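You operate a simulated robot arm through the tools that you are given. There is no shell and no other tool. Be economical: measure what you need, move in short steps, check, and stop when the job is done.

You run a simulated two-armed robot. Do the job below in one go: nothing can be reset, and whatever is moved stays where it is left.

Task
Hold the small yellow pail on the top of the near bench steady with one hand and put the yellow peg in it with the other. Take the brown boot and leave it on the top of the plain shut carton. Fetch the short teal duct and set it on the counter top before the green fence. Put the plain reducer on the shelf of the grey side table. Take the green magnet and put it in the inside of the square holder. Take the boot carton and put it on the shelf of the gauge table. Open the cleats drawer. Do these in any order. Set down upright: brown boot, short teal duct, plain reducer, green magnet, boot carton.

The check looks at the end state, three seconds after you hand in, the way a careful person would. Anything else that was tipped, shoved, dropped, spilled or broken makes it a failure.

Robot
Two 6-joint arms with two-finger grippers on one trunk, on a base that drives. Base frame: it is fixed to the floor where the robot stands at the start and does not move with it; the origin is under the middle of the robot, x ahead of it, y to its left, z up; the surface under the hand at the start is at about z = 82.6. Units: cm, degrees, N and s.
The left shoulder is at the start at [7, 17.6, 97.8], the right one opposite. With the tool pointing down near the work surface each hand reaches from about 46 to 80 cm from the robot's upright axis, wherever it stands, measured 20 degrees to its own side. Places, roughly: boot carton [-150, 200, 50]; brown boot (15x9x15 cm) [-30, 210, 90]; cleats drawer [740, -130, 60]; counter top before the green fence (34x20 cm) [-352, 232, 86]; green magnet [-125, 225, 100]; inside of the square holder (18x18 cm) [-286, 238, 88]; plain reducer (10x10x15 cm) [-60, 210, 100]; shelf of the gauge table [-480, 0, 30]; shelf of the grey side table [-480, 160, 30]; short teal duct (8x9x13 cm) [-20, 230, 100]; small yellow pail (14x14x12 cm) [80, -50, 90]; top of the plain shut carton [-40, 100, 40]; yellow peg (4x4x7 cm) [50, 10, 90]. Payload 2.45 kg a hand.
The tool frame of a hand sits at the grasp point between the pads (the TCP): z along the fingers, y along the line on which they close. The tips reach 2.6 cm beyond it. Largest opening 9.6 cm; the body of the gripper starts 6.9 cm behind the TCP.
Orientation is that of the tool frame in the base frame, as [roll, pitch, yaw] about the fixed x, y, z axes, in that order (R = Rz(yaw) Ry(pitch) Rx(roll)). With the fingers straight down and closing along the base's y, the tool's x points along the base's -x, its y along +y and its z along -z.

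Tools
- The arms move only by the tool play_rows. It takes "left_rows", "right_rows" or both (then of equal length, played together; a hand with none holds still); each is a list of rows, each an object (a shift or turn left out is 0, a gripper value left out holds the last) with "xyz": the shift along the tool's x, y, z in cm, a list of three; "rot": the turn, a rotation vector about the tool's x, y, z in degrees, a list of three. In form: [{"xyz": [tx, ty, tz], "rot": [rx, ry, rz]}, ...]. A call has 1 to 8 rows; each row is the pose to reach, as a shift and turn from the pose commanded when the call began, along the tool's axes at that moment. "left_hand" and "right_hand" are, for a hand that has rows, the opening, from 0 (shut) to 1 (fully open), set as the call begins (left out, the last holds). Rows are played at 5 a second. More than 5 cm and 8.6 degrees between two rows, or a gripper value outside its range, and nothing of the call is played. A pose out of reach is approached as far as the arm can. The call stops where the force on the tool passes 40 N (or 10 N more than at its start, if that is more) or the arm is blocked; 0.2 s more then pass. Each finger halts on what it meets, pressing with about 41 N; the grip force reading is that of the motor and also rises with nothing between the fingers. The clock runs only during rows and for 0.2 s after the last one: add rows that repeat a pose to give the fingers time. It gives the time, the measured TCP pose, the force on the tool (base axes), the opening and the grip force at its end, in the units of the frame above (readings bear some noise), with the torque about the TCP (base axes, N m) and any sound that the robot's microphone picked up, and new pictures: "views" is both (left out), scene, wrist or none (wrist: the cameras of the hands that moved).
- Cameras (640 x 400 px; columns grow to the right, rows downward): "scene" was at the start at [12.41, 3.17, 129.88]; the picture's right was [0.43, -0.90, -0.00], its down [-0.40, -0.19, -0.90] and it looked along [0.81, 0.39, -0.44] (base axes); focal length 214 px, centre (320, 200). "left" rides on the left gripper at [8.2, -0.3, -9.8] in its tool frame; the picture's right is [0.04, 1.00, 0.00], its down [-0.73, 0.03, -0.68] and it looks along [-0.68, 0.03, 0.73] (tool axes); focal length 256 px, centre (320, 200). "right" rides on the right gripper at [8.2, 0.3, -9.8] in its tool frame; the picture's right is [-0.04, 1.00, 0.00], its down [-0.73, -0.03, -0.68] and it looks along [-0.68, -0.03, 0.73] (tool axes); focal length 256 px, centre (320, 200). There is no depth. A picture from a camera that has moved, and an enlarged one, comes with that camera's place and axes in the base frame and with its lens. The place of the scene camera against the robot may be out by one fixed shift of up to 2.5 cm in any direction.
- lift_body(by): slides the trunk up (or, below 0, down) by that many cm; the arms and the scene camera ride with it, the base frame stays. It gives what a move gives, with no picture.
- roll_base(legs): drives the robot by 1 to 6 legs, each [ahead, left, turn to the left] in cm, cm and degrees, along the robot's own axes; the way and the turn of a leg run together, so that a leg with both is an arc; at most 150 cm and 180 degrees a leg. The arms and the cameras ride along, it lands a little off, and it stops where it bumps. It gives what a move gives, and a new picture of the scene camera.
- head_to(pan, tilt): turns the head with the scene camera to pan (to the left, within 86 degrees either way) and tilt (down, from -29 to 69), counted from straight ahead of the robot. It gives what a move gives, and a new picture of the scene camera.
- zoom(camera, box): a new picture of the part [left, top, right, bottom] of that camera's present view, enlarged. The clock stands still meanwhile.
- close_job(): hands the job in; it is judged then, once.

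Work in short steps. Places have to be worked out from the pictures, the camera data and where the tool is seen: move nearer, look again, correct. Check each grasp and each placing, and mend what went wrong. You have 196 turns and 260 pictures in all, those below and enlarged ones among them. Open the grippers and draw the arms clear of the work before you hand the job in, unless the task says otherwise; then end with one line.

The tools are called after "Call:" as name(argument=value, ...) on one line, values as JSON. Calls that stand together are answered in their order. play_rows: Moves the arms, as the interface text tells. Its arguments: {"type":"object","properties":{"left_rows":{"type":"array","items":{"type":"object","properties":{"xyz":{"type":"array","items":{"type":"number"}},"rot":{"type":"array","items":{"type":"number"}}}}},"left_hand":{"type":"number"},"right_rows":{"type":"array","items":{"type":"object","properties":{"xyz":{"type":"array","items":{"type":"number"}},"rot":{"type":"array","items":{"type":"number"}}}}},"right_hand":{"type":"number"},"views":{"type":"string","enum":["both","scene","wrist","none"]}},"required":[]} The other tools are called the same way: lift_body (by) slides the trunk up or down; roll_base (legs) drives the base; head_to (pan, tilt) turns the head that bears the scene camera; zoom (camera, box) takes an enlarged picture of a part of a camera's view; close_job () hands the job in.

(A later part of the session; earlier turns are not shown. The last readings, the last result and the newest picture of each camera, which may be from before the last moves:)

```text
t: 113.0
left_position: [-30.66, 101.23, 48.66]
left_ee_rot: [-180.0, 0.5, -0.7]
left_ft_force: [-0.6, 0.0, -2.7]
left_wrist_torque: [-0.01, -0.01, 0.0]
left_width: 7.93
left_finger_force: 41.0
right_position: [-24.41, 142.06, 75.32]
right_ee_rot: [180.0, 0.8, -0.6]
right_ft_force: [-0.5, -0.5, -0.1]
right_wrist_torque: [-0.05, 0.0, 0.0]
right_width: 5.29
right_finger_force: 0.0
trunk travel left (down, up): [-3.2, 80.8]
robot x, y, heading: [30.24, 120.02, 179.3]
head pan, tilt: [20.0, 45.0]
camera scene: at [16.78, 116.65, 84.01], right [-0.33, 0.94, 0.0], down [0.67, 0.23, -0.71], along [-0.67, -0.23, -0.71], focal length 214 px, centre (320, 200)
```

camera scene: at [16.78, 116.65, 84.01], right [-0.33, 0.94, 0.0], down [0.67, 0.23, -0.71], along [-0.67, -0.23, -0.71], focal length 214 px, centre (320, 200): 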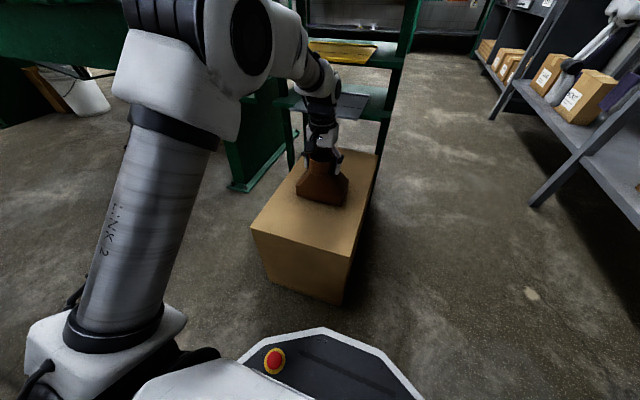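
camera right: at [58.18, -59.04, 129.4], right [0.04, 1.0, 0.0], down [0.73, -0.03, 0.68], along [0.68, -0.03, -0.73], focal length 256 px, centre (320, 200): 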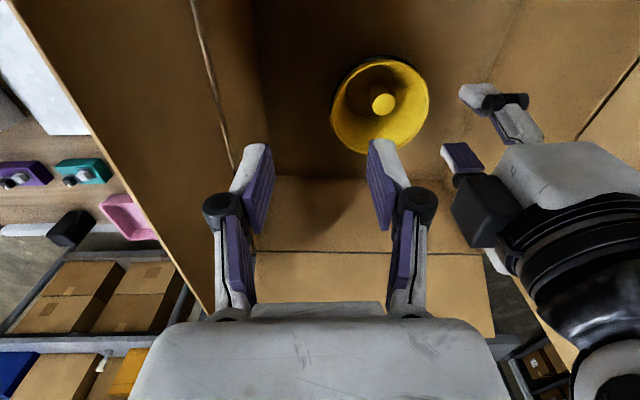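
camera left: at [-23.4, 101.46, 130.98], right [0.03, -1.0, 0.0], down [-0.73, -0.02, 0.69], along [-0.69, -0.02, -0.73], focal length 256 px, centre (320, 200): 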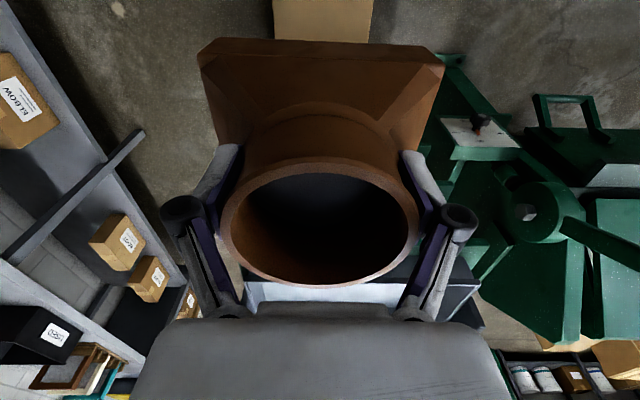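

No contact yet; I lower in half-centimetre steps.

Call:
play_rows(left_rows=[{"xyz": [0, 0, 0.5]}, {"xyz": [0, 0, 0.9]}, {"xyz": [0, 0, 1.3]}, {"xyz": [0, 0, 1.7]}], views="none")

```text
t: 114.0
left_position: [-30.83, 101.17, 47.58]
left_ee_rot: [-180.0, 1.1, -0.8]
left_ft_force: [-0.8, -2.4, 29.5]
left_wrist_torque: [-0.1, -0.2, -0.04]
left_width: 7.91
left_finger_force: 40.9
right_position: [-24.07, 142.2, 75.55]
right_ee_rot: [179.9, 1.0, -0.7]
right_ft_force: [-0.5, 0.7, -0.4]
right_wrist_torque: [0.0, 0.01, -0.01]
right_width: 5.29
right_finger_force: 0.1
trunk travel left (down, up): [-3.2, 80.8]
robot x, y, heading: [30.31, 120.2, 179.4]
head pan, tilt: [20.0, 45.0]
```

Contact: the boot stands on the carton. I relieve the pressure, open, and lift away straight up.

Call:
play_rows(left_rows=[{"xyz": [0, 0, -0.5]}, {"xyz": [0, 0, -0.5]}], views="none")

Call:
play_rows(left_rows=[{"xyz": [0, 0, 0]}, {"xyz": [0, 0, 0]}, {"xyz": [0, 0, -3]}, {"xyz": [0, 0, -7]}, {"xyz": [0, 0, -11]}, {"xyz": [0, 0, -15]}], left_hand=1, views="both")

```text
t: 114.7
left_position: [-30.69, 101.17, 47.51]
left_ee_rot: [180.0, 0.7, -0.7]
left_ft_force: [-4.6, -0.7, 6.9]
left_wrist_torque: [-0.12, 0.83, 0.02]
left_width: 7.92
left_finger_force: 41.2
right_position: [-24.14, 142.17, 75.29]
right_ee_rot: [180.0, 0.8, -0.7]
right_ft_force: [-0.4, -0.8, -0.4]
right_wrist_torque: [0.01, 0.02, 0.01]
right_width: 5.29
right_finger_force: 0.0
trunk travel left (down, up): [-3.2, 80.8]
robot x, y, heading: [30.61, 120.06, 179.3]
head pan, tilt: [20.0, 45.0]
```

```text
t: 116.0
left_position: [-30.63, 101.23, 62.56]
left_ee_rot: [-179.9, 0.6, -0.7]
left_ft_force: [-0.3, 0.7, 0.8]
left_wrist_torque: [0.02, 0.01, -0.01]
left_width: 9.63
left_finger_force: 0.1
right_position: [-24.39, 142.09, 75.21]
right_ee_rot: [179.9, 0.8, -0.7]
right_ft_force: [-0.2, -0.5, 0.3]
right_wrist_torque: [-0.03, -0.03, 0.0]
right_width: 5.27
right_finger_force: 0.0
trunk travel left (down, up): [-3.2, 80.8]
robot x, y, heading: [30.05, 120.06, 179.4]
head pan, tilt: [20.0, 45.0]
camera scene: at [16.81, 116.66, 84.01], right [-0.33, 0.94, 0.0], down [0.67, 0.23, -0.71], along [-0.67, -0.23, -0.71], focal length 214 px, centre (320, 200)
camera left: at [-22.21, 101.4, 72.42], right [0.03, -1.0, 0.0], down [-0.73, -0.02, 0.69], along [-0.69, -0.02, -0.73], focal length 256 px, centre (320, 200)
```

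scene: 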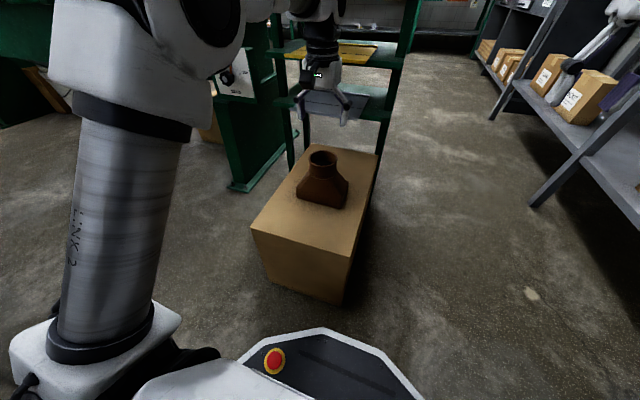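
left: 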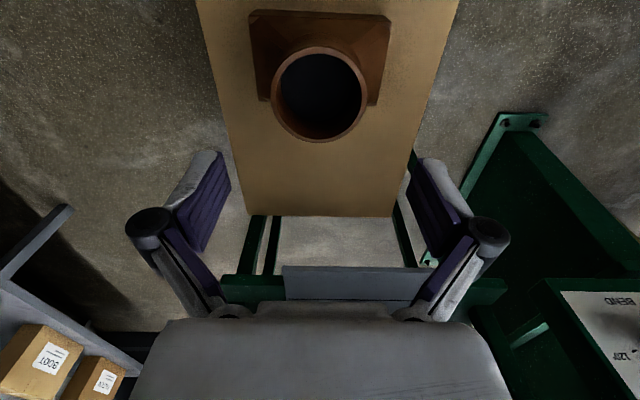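

The boot stands upright on the carton. I raise the trunk and head back to the table for the duct with the right hand.

Call:
lift_body(by=40)

Call:
lift_body(by=25)

Call:
roll_base(legs=[[0, 0, -89], [34, 0, 0], [0, 60, 0]])

Call:
head_to(pan=-10, tilt=35)

```text
t: 119.9
left_position: [-30.54, 101.26, 102.61]
left_ee_rot: [179.9, 0.6, -0.7]
left_ft_force: [-0.4, 0.8, 0.7]
left_wrist_torque: [0.06, -0.01, 0.0]
left_width: 9.61
left_finger_force: 0.0
right_position: [-24.39, 142.22, 115.34]
right_ee_rot: [179.9, 0.8, -0.7]
right_ft_force: [-0.4, -0.2, -0.4]
right_wrist_torque: [0.01, 0.02, 0.01]
right_width: 5.29
right_finger_force: 0.0
trunk travel left (down, up): [-43.2, 40.8]
robot x, y, heading: [30.41, 120.27, 179.2]
head pan, tilt: [20.0, 45.0]
```

```text
t: 122.5
left_position: [-30.48, 101.05, 127.49]
left_ee_rot: [-179.9, 0.6, -0.7]
left_ft_force: [-1.0, -0.5, 0.0]
left_wrist_torque: [0.02, -0.02, -0.04]
left_width: 9.65
left_finger_force: 0.1
right_position: [-24.4, 142.31, 140.32]
right_ee_rot: [-179.9, 0.8, -0.7]
right_ft_force: [1.0, -0.1, 0.5]
right_wrist_torque: [0.04, -0.02, 0.0]
right_width: 5.29
right_finger_force: 0.1
trunk travel left (down, up): [-68.2, 15.8]
robot x, y, heading: [30.33, 119.89, 179.1]
head pan, tilt: [20.0, 45.0]
```

```text
t: 131.4
left_position: [-50.88, 213.03, 127.61]
left_ee_rot: [-179.9, 0.7, -88.9]
left_ft_force: [1.0, 0.6, 1.0]
left_wrist_torque: [0.01, 0.0, 0.0]
left_width: 9.6
left_finger_force: 0.1
right_position: [-9.56, 208.17, 140.16]
right_ee_rot: [179.9, 0.8, -88.8]
right_ft_force: [-0.3, 0.9, 0.0]
right_wrist_torque: [0.03, 0.02, -0.02]
right_width: 5.27
right_finger_force: 0.2
trunk travel left (down, up): [-68.2, 15.8]
robot x, y, heading: [-30.13, 152.98, 91.1]
head pan, tilt: [20.0, 45.0]
camera scene: at [-33.78, 164.53, 149.01], right [0.93, 0.36, 0.0], down [0.25, -0.66, -0.71], along [-0.26, 0.66, -0.71], focal length 214 px, centre (320, 200)
```

scene: 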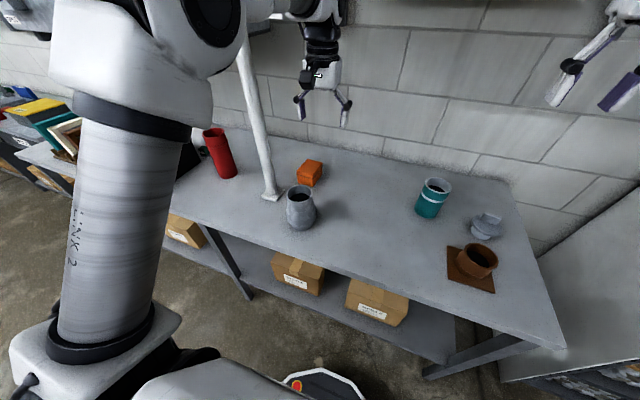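

```text
t: 132.4
left_position: [-50.8, 213.04, 127.48]
left_ee_rot: [179.9, 0.5, -88.9]
left_ft_force: [-0.4, -0.3, -0.4]
left_wrist_torque: [0.01, -0.04, 0.01]
left_width: 9.57
left_finger_force: 0.0
right_position: [-9.58, 208.13, 140.31]
right_ee_rot: [-179.9, 0.8, -88.9]
right_ft_force: [-0.4, 0.4, -1.1]
right_wrist_torque: [0.01, -0.03, -0.06]
right_width: 5.28
right_finger_force: 0.1
trunk travel left (down, up): [-68.2, 15.8]
robot x, y, heading: [-29.9, 152.83, 91.4]
head pan, tilt: [-10.0, 35.0]
camera scene: at [-29.57, 165.65, 150.49], right [0.99, -0.15, 0.0], down [-0.09, -0.57, -0.82], along [0.13, 0.81, -0.57], focal length 214 px, centre (320, 200)
```

scene: 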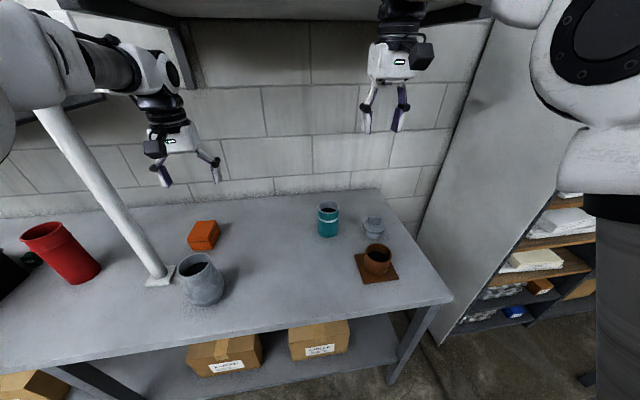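

I drive 8 cm closer, lower the trunk, and bring the right hand above the duct.

Call:
roll_base(legs=[[8, 0, -1]])

Call:
lift_body(by=-13)

Call:
play_rows(right_rows=[{"xyz": [-2, 1, 0]}, {"xyz": [-5, 2, 1]}, {"xyz": [-8, 3, 2]}, {"xyz": [-10, 4, 4]}, {"xyz": [-10, 4, 4]}], right_hand=1, views="both")

```text
t: 133.4
left_position: [-50.08, 215.66, 129.05]
left_ee_rot: [-179.8, 2.1, -89.8]
left_ft_force: [-0.8, -0.3, 0.4]
left_wrist_torque: [0.01, 0.0, -0.01]
left_width: 9.62
left_finger_force: 0.1
right_position: [-9.23, 209.07, 141.5]
right_ee_rot: [-179.6, 1.2, -89.9]
right_ft_force: [-0.8, 0.3, -0.3]
right_wrist_torque: [-0.01, 0.0, -0.02]
right_width: 5.26
right_finger_force: 0.1
trunk travel left (down, up): [-68.2, 15.8]
robot x, y, heading: [-29.87, 157.65, 90.1]
head pan, tilt: [-10.0, 35.0]
stopped in leg 1: the robot was blocked; the commanded pose is now the measured one
camera scene: at [-29.67, 167.31, 150.79], right [0.99, -0.17, 0.0], down [-0.1, -0.55, -0.83], along [0.14, 0.82, -0.55], focal length 214 px, centre (320, 200)
```

scene: 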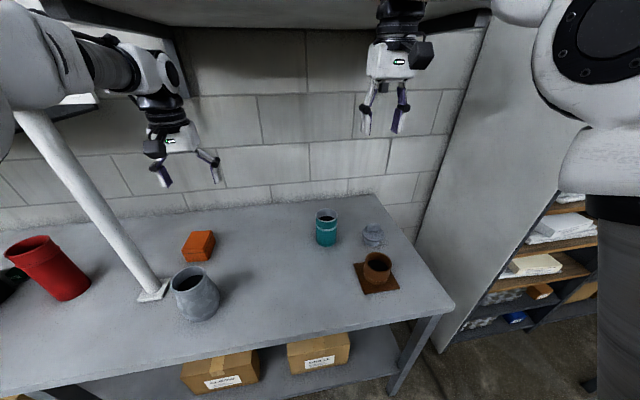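

```text
t: 135.0
left_position: [-49.98, 218.21, 114.88]
left_ee_rot: [-180.0, 0.8, -89.8]
left_ft_force: [-0.9, -1.1, 0.8]
left_wrist_torque: [0.06, 0.0, 0.01]
left_width: 9.6
left_finger_force: 0.0
right_position: [-9.11, 212.13, 127.3]
right_ee_rot: [-179.8, 0.2, -89.8]
right_ft_force: [-0.4, -0.9, 0.4]
right_wrist_torque: [0.03, 0.0, 0.02]
right_width: 5.31
right_finger_force: 0.0
trunk travel left (down, up): [-55.2, 28.8]
robot x, y, heading: [-30.09, 158.07, 90.1]
head pan, tilt: [-10.0, 35.0]
```

```text
t: 136.2
left_position: [-49.87, 218.36, 114.74]
left_ee_rot: [-179.9, 0.6, -89.8]
left_ft_force: [-0.2, 0.0, -0.4]
left_wrist_torque: [0.0, 0.02, 0.02]
left_width: 9.57
left_finger_force: 0.0
right_position: [-12.94, 222.47, 123.19]
right_ee_rot: [-179.7, 0.2, -89.7]
right_ft_force: [0.7, -0.3, -0.2]
right_wrist_torque: [0.0, 0.0, 0.02]
right_width: 9.62
right_finger_force: 0.1
trunk travel left (down, up): [-55.2, 28.8]
robot x, y, heading: [-30.24, 158.1, 90.3]
head pan, tilt: [-10.0, 35.0]
camera scene: at [-29.45, 170.65, 137.51], right [0.99, -0.17, 0.0], down [-0.1, -0.56, -0.82], along [0.14, 0.81, -0.57], focal length 214 px, centre (320, 200)
camera right: at [-13.36, 214.19, 133.12], right [-1.0, 0.04, 0.0], down [0.02, 0.73, 0.68], along [0.03, 0.68, -0.73], focal length 256 px, centre (320, 200)
```

scene: 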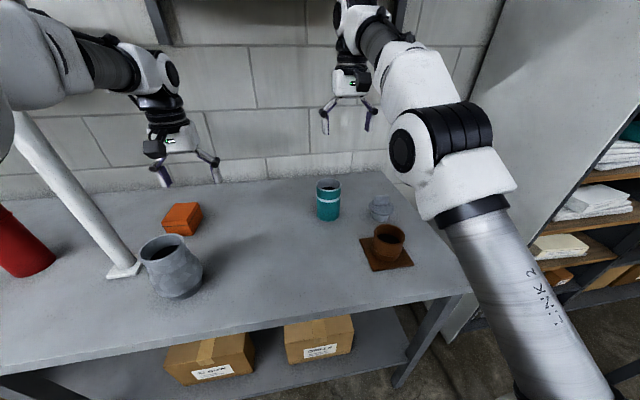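
right: 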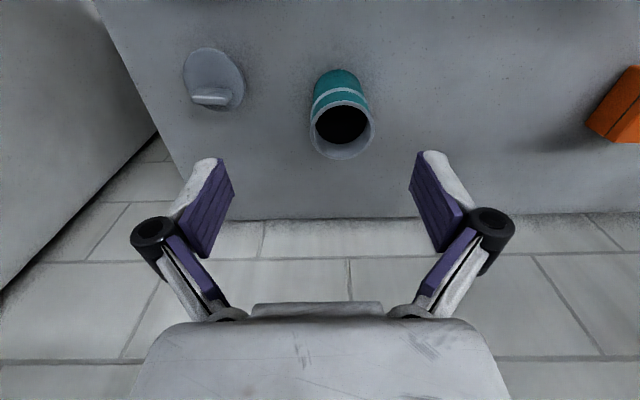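

The duct's top is near [-15.4, 231, 102]. I move above it.

Call:
play_rows(right_rows=[{"xyz": [-3, 1, 2]}, {"xyz": [-6, 2, 4]}, {"xyz": [-8.4, 2.5, 7]}, {"xyz": [-8.4, 2.5, 10]}, {"xyz": [-8.4, 2.5, 10]}], views="wrist")

```text
t: 137.4
left_position: [-49.91, 218.43, 114.76]
left_ee_rot: [-179.9, 0.8, -89.8]
left_ft_force: [-0.4, -1.3, 0.4]
left_wrist_torque: [0.02, 0.03, 0.03]
left_width: 9.6
left_finger_force: 0.1
right_position: [-14.86, 227.52, 113.16]
right_ee_rot: [-179.9, 0.1, -89.8]
right_ft_force: [0.0, 0.0, -0.6]
right_wrist_torque: [0.02, -0.02, 0.0]
right_width: 9.58
right_finger_force: 0.0
right hand out of reach, approached as far as the arm can: row 1, 2, 3, 4, 5
trunk travel left (down, up): [-55.2, 28.8]
robot x, y, heading: [-30.14, 158.01, 90.2]
head pan, tilt: [-10.0, 35.0]
camera right: at [-15.19, 219.4, 123.07], right [-1.0, 0.04, 0.0], down [0.02, 0.73, 0.68], along [0.03, 0.68, -0.73], focal length 256 px, centre (320, 200)
```

right: 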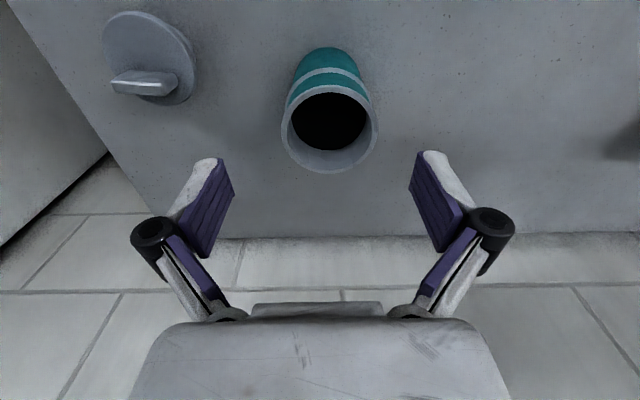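

The duct top is at [-15.5, 229.9, 102.5]. I lower the trunk 6 cm for reach, then finish the approach.

Call:
lift_body(by=-6)

Call:
play_rows(right_rows=[{"xyz": [-1.2, 0.3, 0]}, {"xyz": [-2.4, 0.6, 0]}, {"xyz": [-2.4, 0.6, 0]}], views="wrist")

```text
t: 138.4
left_position: [-49.98, 218.56, 108.54]
left_ee_rot: [-179.9, 0.6, -89.8]
left_ft_force: [0.1, 0.3, -0.1]
left_wrist_torque: [0.0, 0.01, 0.01]
left_width: 9.6
left_finger_force: 0.1
right_position: [-14.81, 227.69, 107.21]
right_ee_rot: [-179.9, 0.0, -89.7]
right_ft_force: [-0.8, -0.2, -0.2]
right_wrist_torque: [0.02, 0.0, 0.0]
right_width: 9.62
right_finger_force: 0.1
trunk travel left (down, up): [-49.2, 34.8]
robot x, y, heading: [-30.09, 158.17, 90.2]
head pan, tilt: [-10.0, 35.0]
```

```text
t: 139.2
left_position: [-49.97, 218.45, 108.52]
left_ee_rot: [-180.0, 0.6, -89.8]
left_ft_force: [-0.6, 0.2, -0.6]
left_wrist_torque: [0.01, 0.0, -0.01]
left_width: 9.61
left_finger_force: 0.0
right_position: [-14.9, 228.04, 106.48]
right_ee_rot: [-179.9, 0.0, -89.7]
right_ft_force: [0.3, -0.6, 0.7]
right_wrist_torque: [0.01, -0.04, -0.01]
right_width: 9.6
right_finger_force: 0.1
right hand out of reach, approached as far as the arm can: row 1, 2, 3
trunk travel left (down, up): [-49.2, 34.8]
robot x, y, heading: [-29.81, 157.92, 90.3]
head pan, tilt: [-10.0, 35.0]
camera right: at [-15.18, 219.82, 116.38], right [-1.0, 0.04, 0.0], down [0.02, 0.73, 0.68], along [0.03, 0.68, -0.73], focal length 256 px, centre (320, 200)
```

right: 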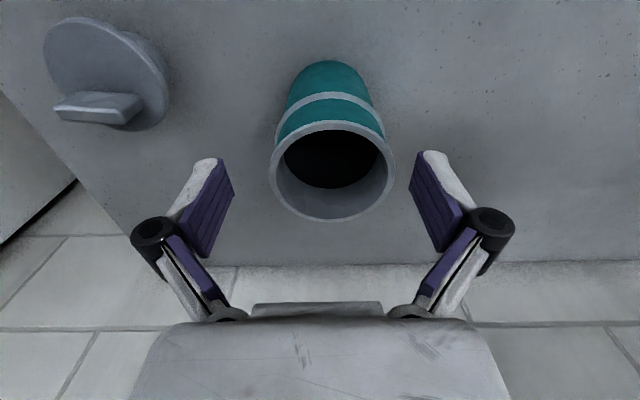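

I need a lower relative hand height for reach: raise the trunk 6 cm, then descend diagonally around the duct.

Call:
lift_body(by=7)

Call:
play_rows(right_rows=[{"xyz": [0, 0.6, 3.5]}, {"xyz": [-0.8, 0.6, 7]}, {"xyz": [-1.6, 0.6, 7.5]}, {"xyz": [-1.8, 0.6, 10]}, {"xyz": [-1.8, 0.6, 13]}, {"xyz": [-1.8, 0.6, 13]}], views="wrist")

```text
t: 140.2
left_position: [-50.02, 218.5, 115.62]
left_ee_rot: [-179.8, 0.6, -89.7]
left_ft_force: [-0.8, 1.4, -0.2]
left_wrist_torque: [-0.03, 0.0, 0.01]
left_width: 9.61
left_finger_force: 0.1
right_position: [-14.79, 228.03, 113.52]
right_ee_rot: [-179.8, 0.0, -89.7]
right_ft_force: [-0.8, 0.3, 0.5]
right_wrist_torque: [0.01, -0.01, -0.01]
right_width: 9.61
right_finger_force: 0.0
trunk travel left (down, up): [-56.2, 27.8]
robot x, y, heading: [-30.17, 158.0, 90.2]
head pan, tilt: [-10.0, 35.0]
```

```text
t: 141.7
left_position: [-49.96, 218.39, 115.64]
left_ee_rot: [-179.9, 0.7, -89.9]
left_ft_force: [-0.3, 0.1, 0.6]
left_wrist_torque: [-0.04, 0.02, -0.04]
left_width: 9.57
left_finger_force: 0.0
right_position: [-15.35, 229.7, 100.48]
right_ee_rot: [-179.9, 0.1, -89.7]
right_ft_force: [-1.1, 0.1, 0.4]
right_wrist_torque: [-0.01, -0.04, 0.0]
right_width: 9.58
right_finger_force: 0.1
trunk travel left (down, up): [-56.2, 27.8]
robot x, y, heading: [-29.83, 157.81, 90.1]
head pan, tilt: [-10.0, 35.0]
camera right: at [-15.73, 221.53, 110.4], right [-1.0, 0.04, 0.0], down [0.02, 0.73, 0.68], along [0.03, 0.68, -0.73], focal length 256 px, centre (320, 200)
```

right: 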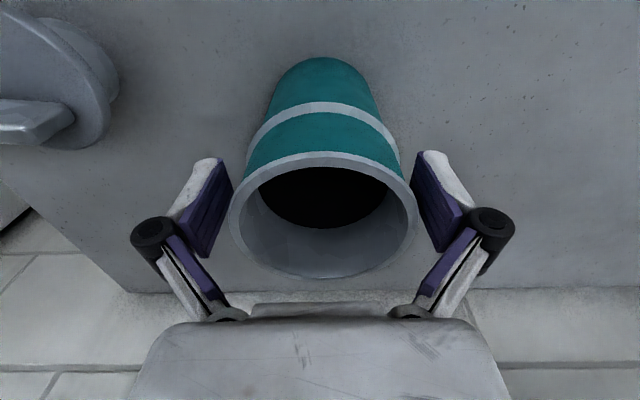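

The fingers straddle the duct. I close and lift.

Call:
play_rows(right_rows=[{"xyz": [0, 0, 0]}, {"xyz": [0, 0, 0]}, {"xyz": [0, 0, -0.5]}, {"xyz": [1, 0, -3]}, {"xyz": [3, 0, -6]}, {"xyz": [6, 0, -9]}, {"xyz": [9, 0, -12]}, {"xyz": [9, 0, -12]}], right_hand=0, views="both")

```text
t: 143.4
left_position: [-49.93, 218.83, 115.58]
left_ee_rot: [-180.0, 0.5, -89.8]
left_ft_force: [-0.2, 0.6, -0.2]
left_wrist_torque: [-0.04, -0.01, 0.03]
left_width: 9.6
left_finger_force: 0.1
right_position: [-15.37, 220.88, 112.42]
right_ee_rot: [-179.8, -0.1, -89.7]
right_ft_force: [0.7, -0.2, -2.3]
right_wrist_torque: [-0.06, 0.0, 0.01]
right_width: 8.04
right_finger_force: 40.6
trunk travel left (down, up): [-56.2, 27.8]
robot x, y, heading: [-30.15, 158.0, 90.6]
head pan, tilt: [-10.0, 35.0]
camera scene: at [-29.45, 171.02, 138.46], right [0.99, -0.17, 0.0], down [-0.1, -0.57, -0.82], along [0.14, 0.81, -0.58], focal length 214 px, centre (320, 200)
camera right: at [-15.72, 212.74, 122.32], right [-1.0, 0.04, 0.0], down [0.02, 0.73, 0.68], along [0.03, 0.68, -0.74], focal length 256 px, centre (320, 200)
```

scene: 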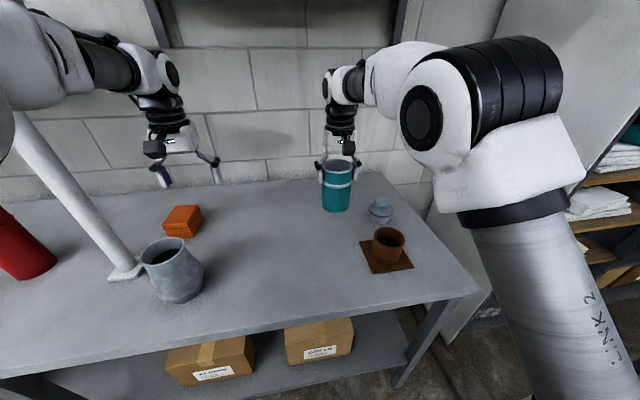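
right: 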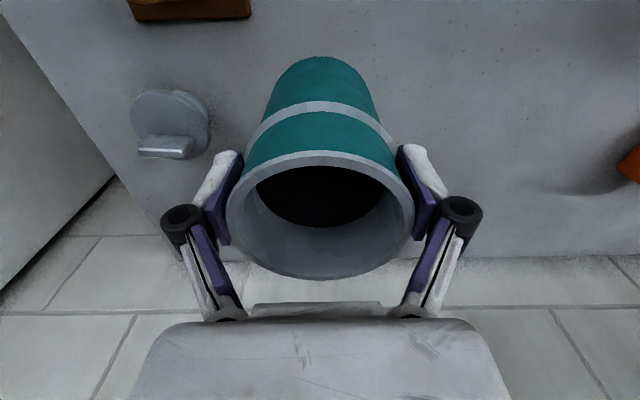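

The duct is held. I raise the trunk, pull the hands in, and back off slightly before turning west (to clear the white pipe).

Call:
lift_body(by=12)

Call:
play_rows(left_rows=[{"xyz": [4, 0, 0]}, {"xyz": [8, 0, 0]}, {"xyz": [8, 0, 0]}], right_rows=[{"xyz": [4, 0, 0]}, {"xyz": [8, 0, 0]}, {"xyz": [8, 0, 0]}], views="none")

Call:
roll_base(legs=[[-6, 0, 0], [0, 0, 90]])

Call:
head_to(pan=-20, tilt=30)

```text
t: 144.9
left_position: [-49.89, 218.53, 127.59]
left_ee_rot: [-180.0, 0.5, -89.7]
left_ft_force: [-0.1, 0.4, -0.3]
left_wrist_torque: [-0.01, -0.02, -0.02]
left_width: 9.62
left_finger_force: 0.0
right_position: [-15.4, 220.83, 124.5]
right_ee_rot: [-179.8, 0.0, -89.7]
right_ft_force: [-0.4, -0.1, -1.2]
right_wrist_torque: [-0.05, -0.01, -0.02]
right_width: 7.99
right_finger_force: 40.9
trunk travel left (down, up): [-68.2, 15.8]
robot x, y, heading: [-29.62, 157.84, 90.0]
head pan, tilt: [-10.0, 35.0]
```

```text
t: 145.8
left_position: [-49.97, 210.92, 127.22]
left_ee_rot: [-179.9, 0.5, -89.8]
left_ft_force: [0.7, 0.0, -0.4]
left_wrist_torque: [-0.08, 0.0, 0.02]
left_width: 9.62
left_finger_force: 0.1
right_position: [-15.25, 213.28, 124.26]
right_ee_rot: [-179.9, -0.2, -89.7]
right_ft_force: [0.0, 0.5, -2.3]
right_wrist_torque: [-0.06, -0.02, 0.01]
right_width: 8.01
right_finger_force: 40.7
trunk travel left (down, up): [-68.2, 15.8]
robot x, y, heading: [-30.14, 157.67, 90.4]
head pan, tilt: [-10.0, 35.0]
```

```text
t: 150.5
left_position: [-82.85, 132.41, 127.55]
left_ee_rot: [180.0, 0.6, -0.2]
left_ft_force: [-1.8, 0.3, 0.1]
left_wrist_torque: [-0.01, 0.0, -0.04]
left_width: 9.6
left_finger_force: 0.0
right_position: [-84.82, 167.07, 124.34]
right_ee_rot: [-179.7, 0.0, -0.1]
right_ft_force: [0.8, 0.0, -2.1]
right_wrist_torque: [0.03, -0.04, -0.01]
right_width: 8.0
right_finger_force: 41.0
trunk travel left (down, up): [-68.2, 15.8]
robot x, y, heading: [-30.37, 152.06, 179.8]
head pan, tilt: [-10.0, 35.0]
camera scene: at [-44.66, 152.71, 150.49], right [0.18, 0.98, 0.0], down [0.56, -0.1, -0.82], along [-0.81, 0.14, -0.57], focal length 214 px, centre (320, 200)
```

scene: 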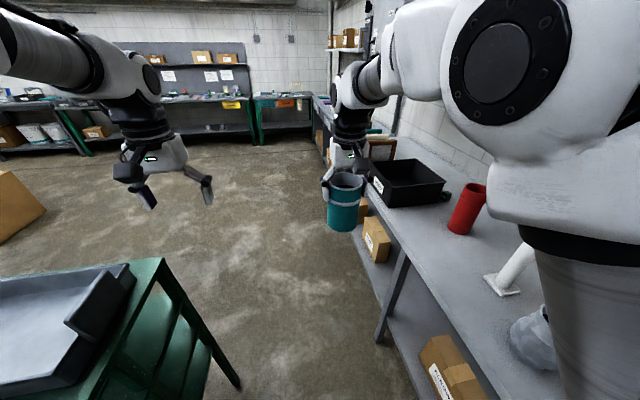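

```text
t: 151.2
left_position: [-82.86, 132.38, 127.48]
left_ee_rot: [-179.8, 0.6, -0.2]
left_ft_force: [0.1, 1.0, 0.5]
left_wrist_torque: [-0.01, 0.01, -0.05]
left_width: 9.59
left_finger_force: 0.0
right_position: [-84.77, 166.94, 124.38]
right_ee_rot: [-179.9, 0.0, 0.0]
right_ft_force: [0.1, 0.3, -2.9]
right_wrist_torque: [0.01, -0.02, 0.02]
right_width: 8.0
right_finger_force: 41.3
trunk travel left (down, up): [-68.2, 15.8]
robot x, y, heading: [-30.66, 151.88, 180.1]
head pan, tilt: [-20.0, 30.0]
camera scene: at [-44.48, 154.24, 151.27], right [0.34, 0.94, 0.0], down [0.47, -0.17, -0.87], along [-0.81, 0.3, -0.5], focal length 214 px, centre (320, 200)
```

scene: 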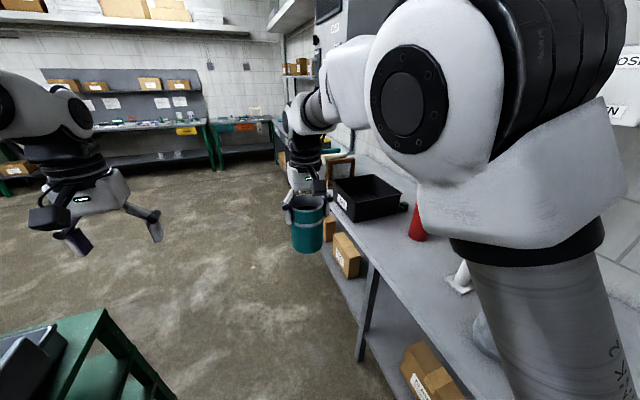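

The way west is free. I drive 85 cm ahead, then look at the table for the magnet.

Call:
roll_base(legs=[[85, 0, 0]])

Call:
head_to(pan=-80, tilt=35)

```text
t: 155.8
left_position: [-168.4, 132.45, 127.54]
left_ee_rot: [-180.0, 0.7, -0.1]
left_ft_force: [-0.9, -0.5, 0.0]
left_wrist_torque: [0.0, 0.01, 0.01]
left_width: 9.61
left_finger_force: 0.0
right_position: [-170.33, 167.24, 124.38]
right_ee_rot: [-179.8, 0.0, -0.1]
right_ft_force: [1.1, -0.4, -1.5]
right_wrist_torque: [0.01, -0.01, -0.01]
right_width: 7.96
right_finger_force: 40.9
trunk travel left (down, up): [-68.2, 15.8]
robot x, y, heading: [-115.66, 152.14, 179.9]
head pan, tilt: [-20.0, 30.0]
camera scene: at [-130.03, 154.45, 151.28], right [0.34, 0.94, 0.0], down [0.47, -0.17, -0.87], along [-0.81, 0.3, -0.5], focal length 214 px, centre (320, 200)
```

scene: 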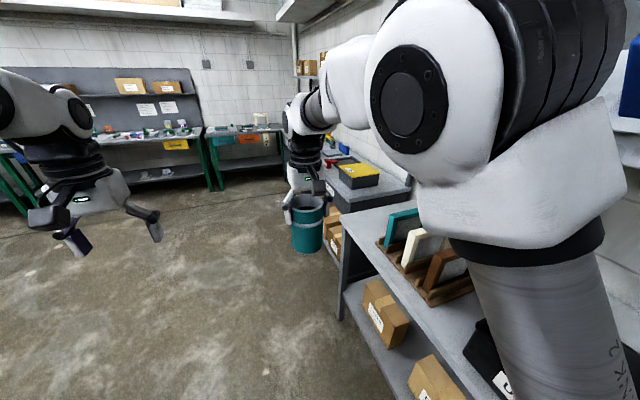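

```text
t: 157.1
left_position: [-168.3, 132.48, 127.5]
left_ee_rot: [-179.9, 0.7, -0.1]
left_ft_force: [0.4, 0.2, -0.5]
left_wrist_torque: [0.01, 0.03, 0.02]
left_width: 9.6
left_finger_force: 0.0
right_position: [-170.58, 167.12, 124.4]
right_ee_rot: [-179.8, 0.0, -0.1]
right_ft_force: [-0.8, -0.2, -2.3]
right_wrist_torque: [-0.01, -0.06, 0.04]
right_width: 7.97
right_finger_force: 40.6
trunk travel left (down, up): [-68.2, 15.8]
robot x, y, heading: [-115.81, 151.91, 179.6]
head pan, tilt: [-80.0, 35.0]
camera scene: at [-123.13, 160.02, 150.49], right [0.98, 0.17, 0.0], down [0.1, -0.56, -0.82], along [-0.14, 0.81, -0.57], focal length 214 px, centre (320, 200)
```

scene: 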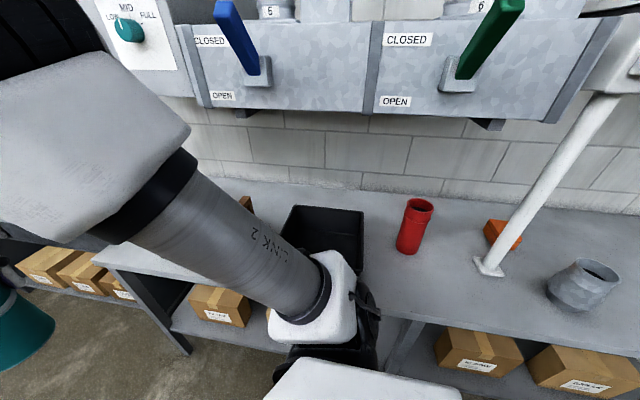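

A black bin stands near [-131, 215]; the magnet is probably in it. I turn right to face the table.

Call:
roll_base(legs=[[6, 0, 0], [0, 0, -90]])

Call:
head_to(pan=5, tilt=40)

```text
t: 161.6
left_position: [-145.11, 202.85, 127.44]
left_ee_rot: [-179.7, 0.4, -86.0]
left_ft_force: [0.0, -0.4, 0.1]
left_wrist_torque: [-0.01, -0.03, 0.01]
left_width: 9.63
left_finger_force: 0.1
right_position: [-110.75, 207.42, 124.66]
right_ee_rot: [-179.7, 0.2, -86.0]
right_ft_force: [-0.4, 0.1, -2.2]
right_wrist_torque: [0.0, -0.02, 0.03]
right_width: 7.94
right_finger_force: 40.5
trunk travel left (down, up): [-68.2, 15.8]
robot x, y, heading: [-121.26, 152.37, 93.9]
head pan, tilt: [-80.0, 35.0]
stopped in leg 2: the robot was blocked; the commanded pose is now the measured one
camera scene: at [-114.56, 158.02, 150.53], right [0.24, -0.97, 0.0], down [-0.56, -0.14, -0.82], along [0.8, 0.2, -0.57], focal length 214 px, centre (320, 200)
```

scene: 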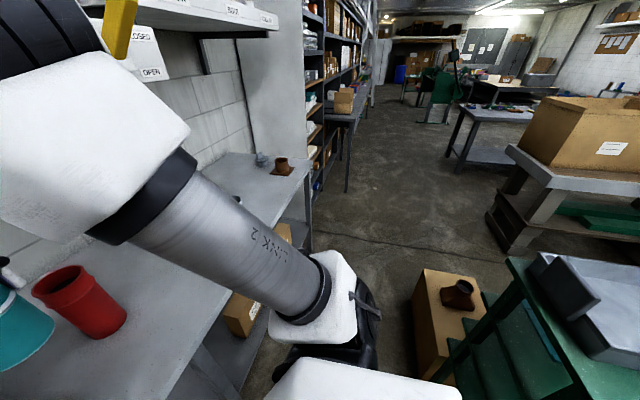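

```text
t: 163.2
left_position: [-145.19, 202.88, 127.37]
left_ee_rot: [-179.7, 0.4, -86.1]
left_ft_force: [-0.1, -0.1, -0.1]
left_wrist_torque: [-0.01, 0.02, -0.02]
left_width: 9.61
left_finger_force: 0.1
right_position: [-110.73, 207.44, 124.62]
right_ee_rot: [-179.6, 0.1, -86.1]
right_ft_force: [-0.2, 0.2, -2.4]
right_wrist_torque: [-0.04, 0.0, 0.0]
right_width: 7.94
right_finger_force: 41.3
trunk travel left (down, up): [-68.2, 15.8]
robot x, y, heading: [-121.71, 151.98, 93.9]
head pan, tilt: [5.0, 40.0]
camera scene: at [-124.48, 164.31, 149.77], right [0.99, 0.15, 0.0], down [0.1, -0.63, -0.77], along [-0.12, 0.76, -0.64], focal length 214 px, centre (320, 200)
```

scene: 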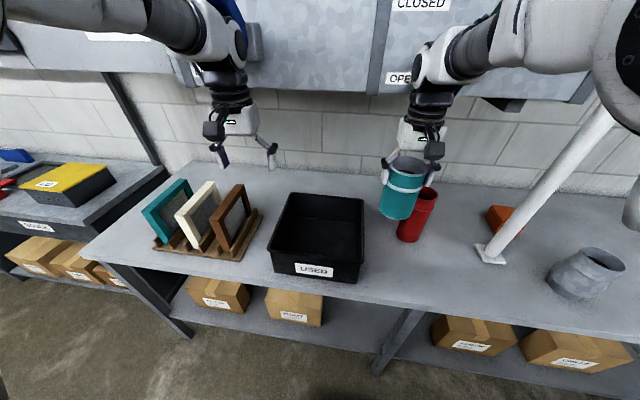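

The turn stopped early; I check whether the right arm touches the wall cabinet.

Call:
zoom(camera="scene", box=[360, 0, 600, 150])

Call:
head_to(pan=-25, tilt=0)

```text
2.67 times, centred on (480, 75) of scene
camera zoom: at [-124.48, 164.31, 149.77], right [0.99, 0.15, 0.0], down [0.1, -0.63, -0.77], along [-0.12, 0.76, -0.64], focal length 572 px, centre (-107, 533)
```

zoom: 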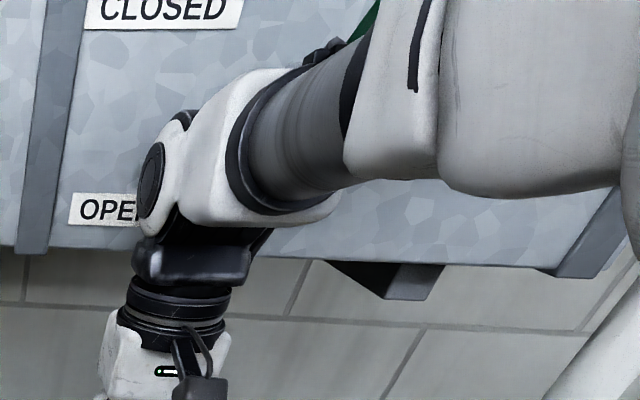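

```text
t: 164.2
left_position: [-145.11, 202.94, 127.38]
left_ee_rot: [-179.7, 0.4, -86.1]
left_ft_force: [0.9, 0.8, 0.7]
left_wrist_torque: [-0.01, 0.01, 0.05]
left_width: 9.59
left_finger_force: 0.1
right_position: [-110.73, 207.35, 124.55]
right_ee_rot: [-179.7, 0.2, -86.2]
right_ft_force: [-0.3, -1.0, -2.4]
right_wrist_torque: [-0.04, -0.03, -0.01]
right_width: 7.96
right_finger_force: 40.3
trunk travel left (down, up): [-68.2, 15.8]
robot x, y, heading: [-121.46, 152.2, 94.2]
head pan, tilt: [-25.0, 0.0]
camera scene: at [-119.95, 164.29, 156.14], right [0.93, -0.36, 0.0], down [0.0, 0.0, -1.0], along [0.36, 0.93, 0.0], focal length 214 px, centre (320, 200)
```

scene: 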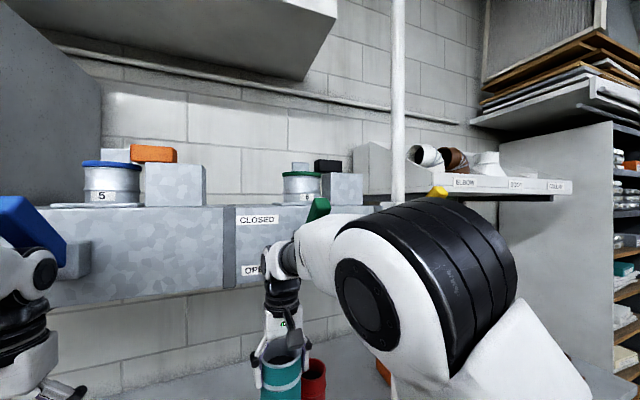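

The forearm is right at the wall unit's handle. I back off 6 cm, and lower the trunk to get under the unit.

Call:
roll_base(legs=[[-6, 0, 0]])

Call:
lift_body(by=-8)

Call:
head_to(pan=5, tilt=25)

```text
t: 165.2
left_position: [-144.47, 197.89, 126.94]
left_ee_rot: [-179.8, 0.0, -86.1]
left_ft_force: [0.5, 0.6, 0.1]
left_wrist_torque: [-0.08, -0.01, -0.02]
left_width: 9.59
left_finger_force: 0.1
right_position: [-110.05, 202.46, 124.01]
right_ee_rot: [-179.8, -0.4, -86.1]
right_ft_force: [1.2, 0.2, -2.5]
right_wrist_torque: [-0.05, -0.01, 0.0]
right_width: 7.96
right_finger_force: 41.1
trunk travel left (down, up): [-68.2, 15.8]
robot x, y, heading: [-121.53, 146.03, 93.8]
head pan, tilt: [-25.0, 0.0]
camera scene: at [-119.23, 159.57, 156.01], right [0.93, -0.36, 0.0], down [0.0, -0.01, -1.0], along [0.36, 0.93, -0.01], focal length 214 px, centre (320, 200)
```

scene: 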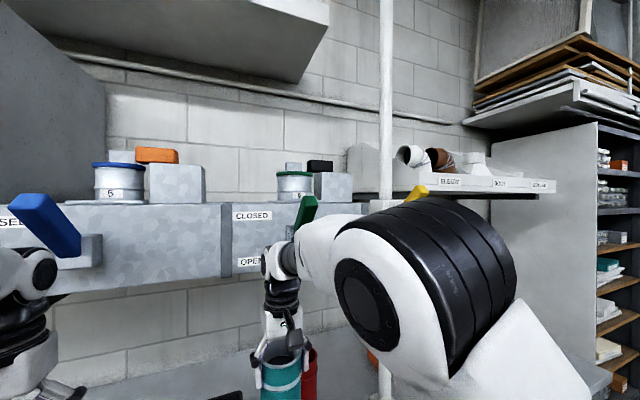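

```text
t: 166.4
left_position: [-144.49, 197.33, 119.31]
left_ee_rot: [-179.8, 0.2, -86.1]
left_ft_force: [-0.4, 0.3, 1.0]
left_wrist_torque: [0.0, 0.0, 0.01]
left_width: 9.6
left_finger_force: 0.1
right_position: [-109.92, 201.88, 116.29]
right_ee_rot: [-179.8, -0.1, -86.1]
right_ft_force: [-0.3, -0.5, -1.7]
right_wrist_torque: [-0.01, -0.02, 0.0]
right_width: 7.9
right_finger_force: 40.7
trunk travel left (down, up): [-60.2, 23.8]
robot x, y, heading: [-121.19, 146.02, 93.6]
head pan, tilt: [-25.0, 0.0]
```

```text
t: 167.3
left_position: [-144.51, 197.32, 119.28]
left_ee_rot: [-179.8, 0.4, -86.1]
left_ft_force: [-0.2, -0.2, -0.3]
left_wrist_torque: [-0.01, -0.01, 0.02]
left_width: 9.62
left_finger_force: 0.0
right_position: [-110.08, 201.83, 116.26]
right_ee_rot: [-179.8, 0.0, -86.0]
right_ft_force: [-0.2, 0.7, -1.9]
right_wrist_torque: [-0.02, 0.01, 0.01]
right_width: 7.95
right_finger_force: 41.5
trunk travel left (down, up): [-60.2, 23.8]
robot x, y, heading: [-120.95, 146.02, 93.8]
head pan, tilt: [5.0, 25.0]
camera scene: at [-123.89, 159.52, 144.07], right [0.99, 0.15, 0.0], down [0.06, -0.42, -0.91], along [-0.14, 0.9, -0.42], focal length 214 px, centre (320, 200)
```

scene: 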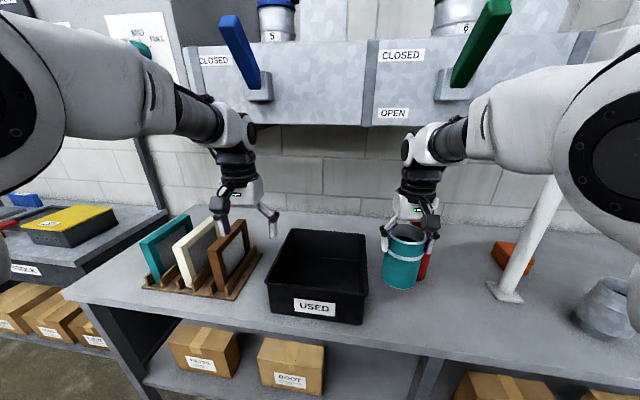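

The handles are unchanged and I see the "BOOT" carton on the shelf under the bin. I zoom into the black bin for the green magnet.

Call:
zoom(camera="scene", box=[230, 200, 430, 330])

Call:
zoom(camera="left", box=[0, 0, 640, 400])

Call:
zoom(camera="right", box=[0, 0, 640, 400])

```text
3.08 times, centred on (330, 265) of scene
camera zoom: at [-123.89, 159.52, 144.07], right [0.99, 0.15, 0.0], down [0.06, -0.42, -0.91], along [-0.14, 0.9, -0.42], focal length 660 px, centre (289, 0)
```

zoom: 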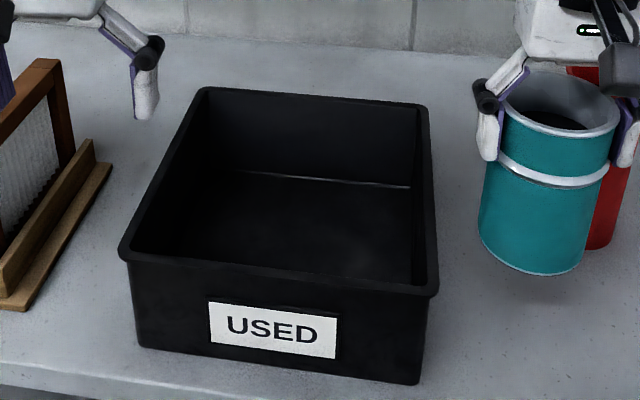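

```text
1.00 times, centred on (320, 200) of left (not enlarged: the box is as wide or as high as the picture)
camera zoom: at [-143.57, 189.26, 129.1], right [-0.99, -0.11, 0.0], down [-0.08, 0.73, 0.68], along [-0.07, 0.68, -0.73], focal length 256 px, centre (320, 200)
```

zoom: 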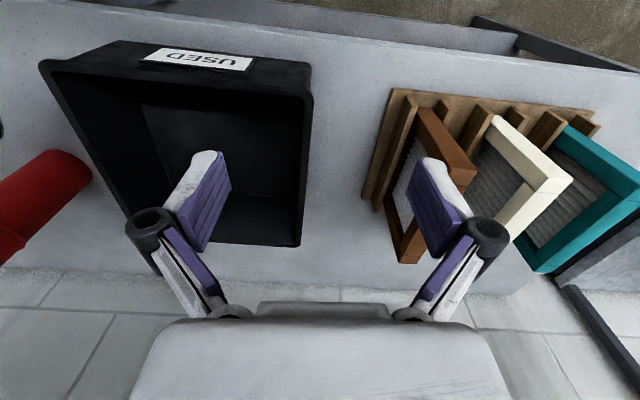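

```text
1.00 times, centred on (320, 200) of right (not enlarged: the box is as wide or as high as the picture)
camera zoom: at [-109.87, 193.68, 126.26], right [-1.0, -0.03, 0.0], down [-0.02, 0.73, 0.68], along [-0.02, 0.68, -0.73], focal length 256 px, centre (320, 200)
```

zoom: 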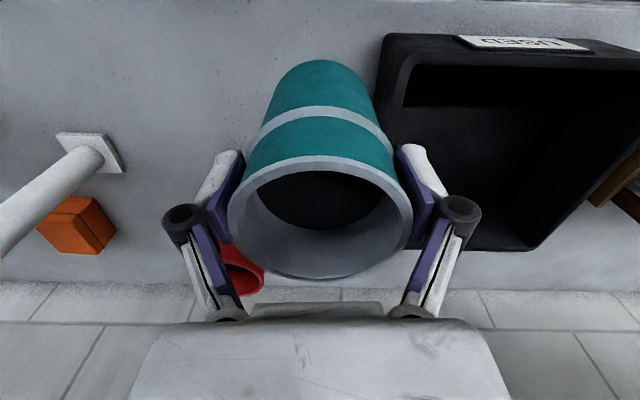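

No magnet inside. Earlier views showed a dark green bit just right of the bin, now hidden behind the duct. I move the right hand aside and look.

Call:
play_rows(right_rows=[{"xyz": [3, -4, 0]}, {"xyz": [6, -8, 0]}, {"xyz": [6, -10, 0]}, {"xyz": [6, -10, 0]}], views="both")

Call:
zoom(camera="scene", box=[240, 180, 460, 330])

```text
t: 168.3
left_position: [-144.55, 197.2, 119.29]
left_ee_rot: [-179.8, 0.3, -86.1]
left_ft_force: [0.5, 0.7, 0.2]
left_wrist_torque: [0.03, 0.01, 0.02]
left_width: 9.59
left_finger_force: 0.0
right_position: [-99.79, 196.44, 116.41]
right_ee_rot: [-179.7, 0.0, -86.0]
right_ft_force: [0.6, -0.4, -1.6]
right_wrist_torque: [0.0, -0.01, 0.03]
right_width: 7.94
right_finger_force: 40.7
trunk travel left (down, up): [-60.2, 23.8]
robot x, y, heading: [-121.16, 146.31, 94.2]
head pan, tilt: [5.0, 25.0]
camera scene: at [-123.93, 159.43, 144.07], right [0.99, 0.15, 0.0], down [0.07, -0.42, -0.91], along [-0.14, 0.9, -0.42], focal length 214 px, centre (320, 200)
camera right: at [-99.59, 188.27, 126.33], right [-1.0, -0.03, 0.0], down [-0.02, 0.73, 0.68], along [-0.02, 0.68, -0.73], focal length 256 px, centre (320, 200)
```

scene: 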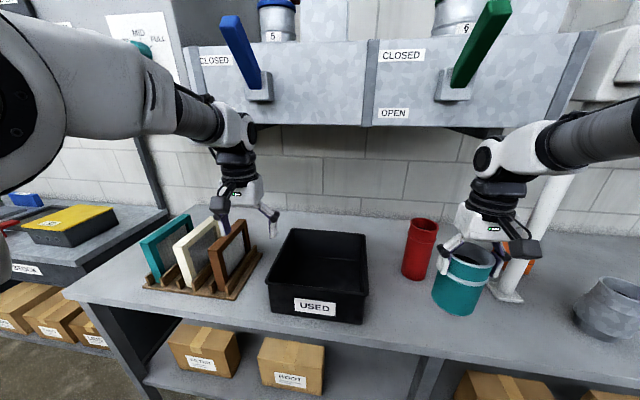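
right: 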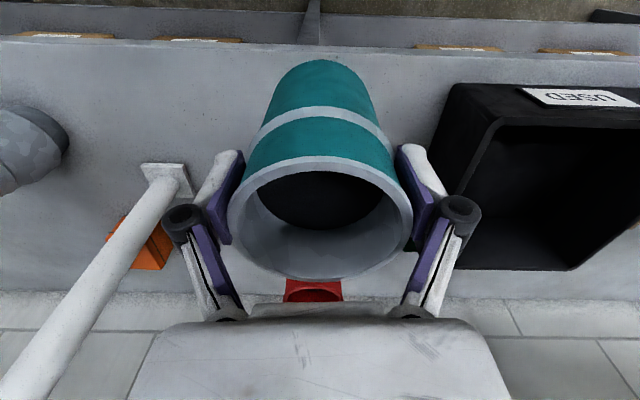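

```text
2.67 times, centred on (350, 255) of scene
camera zoom: at [-123.93, 159.43, 144.07], right [0.99, 0.15, 0.0], down [0.07, -0.42, -0.91], along [-0.14, 0.9, -0.42], focal length 572 px, centre (240, 53)
```

zoom: 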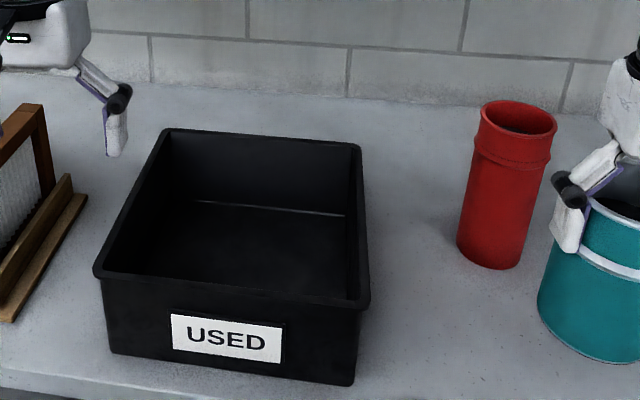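

The magnet may be stuck on the bin's right outer face, hidden from here. I drive 14 cm right (+x) and look again.

Call:
roll_base(legs=[[0, -14, -3.5]])

Call:
zoom(camera="scene", box=[160, 150, 460, 340])

```text
t: 169.6
left_position: [-127.41, 199.06, 119.21]
left_ee_rot: [-179.7, 0.3, -89.7]
left_ft_force: [0.5, 0.2, 0.2]
left_wrist_torque: [0.04, 0.0, -0.03]
left_width: 9.58
left_finger_force: 0.1
right_position: [-82.82, 195.58, 116.41]
right_ee_rot: [-179.8, -0.1, -89.7]
right_ft_force: [-0.8, 0.3, -2.3]
right_wrist_torque: [0.03, -0.02, 0.02]
right_width: 7.92
right_finger_force: 41.0
trunk travel left (down, up): [-60.2, 23.8]
robot x, y, heading: [-107.25, 146.23, 90.4]
head pan, tilt: [5.0, 25.0]
camera scene: at [-109.24, 160.06, 144.06], right [1.0, 0.09, 0.0], down [0.04, -0.42, -0.91], along [-0.08, 0.9, -0.42], focal length 214 px, centre (320, 200)
```

scene: 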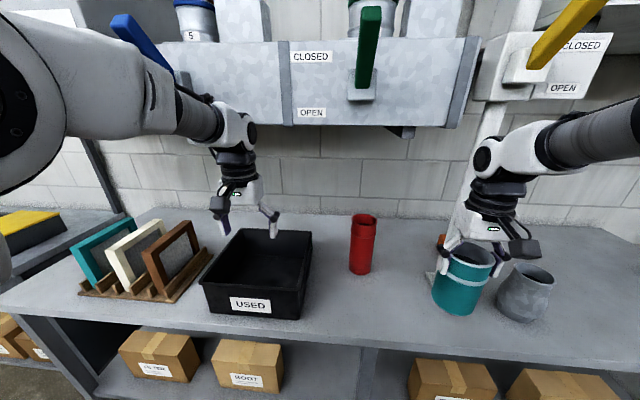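

```text
2.11 times, centred on (310, 245) of scene
camera zoom: at [-109.24, 160.06, 144.06], right [1.0, 0.09, 0.0], down [0.04, -0.42, -0.91], along [-0.08, 0.9, -0.42], focal length 452 px, centre (341, 105)
```

zoom: 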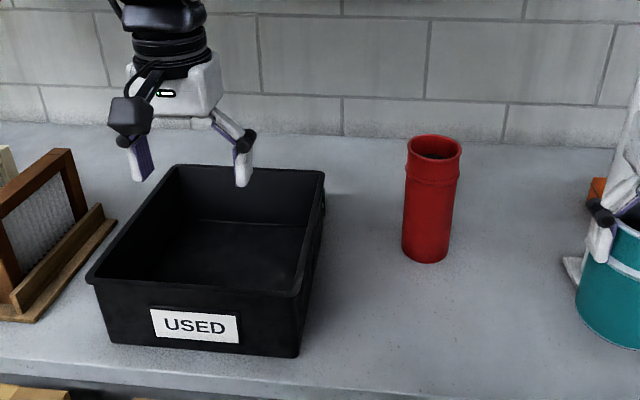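

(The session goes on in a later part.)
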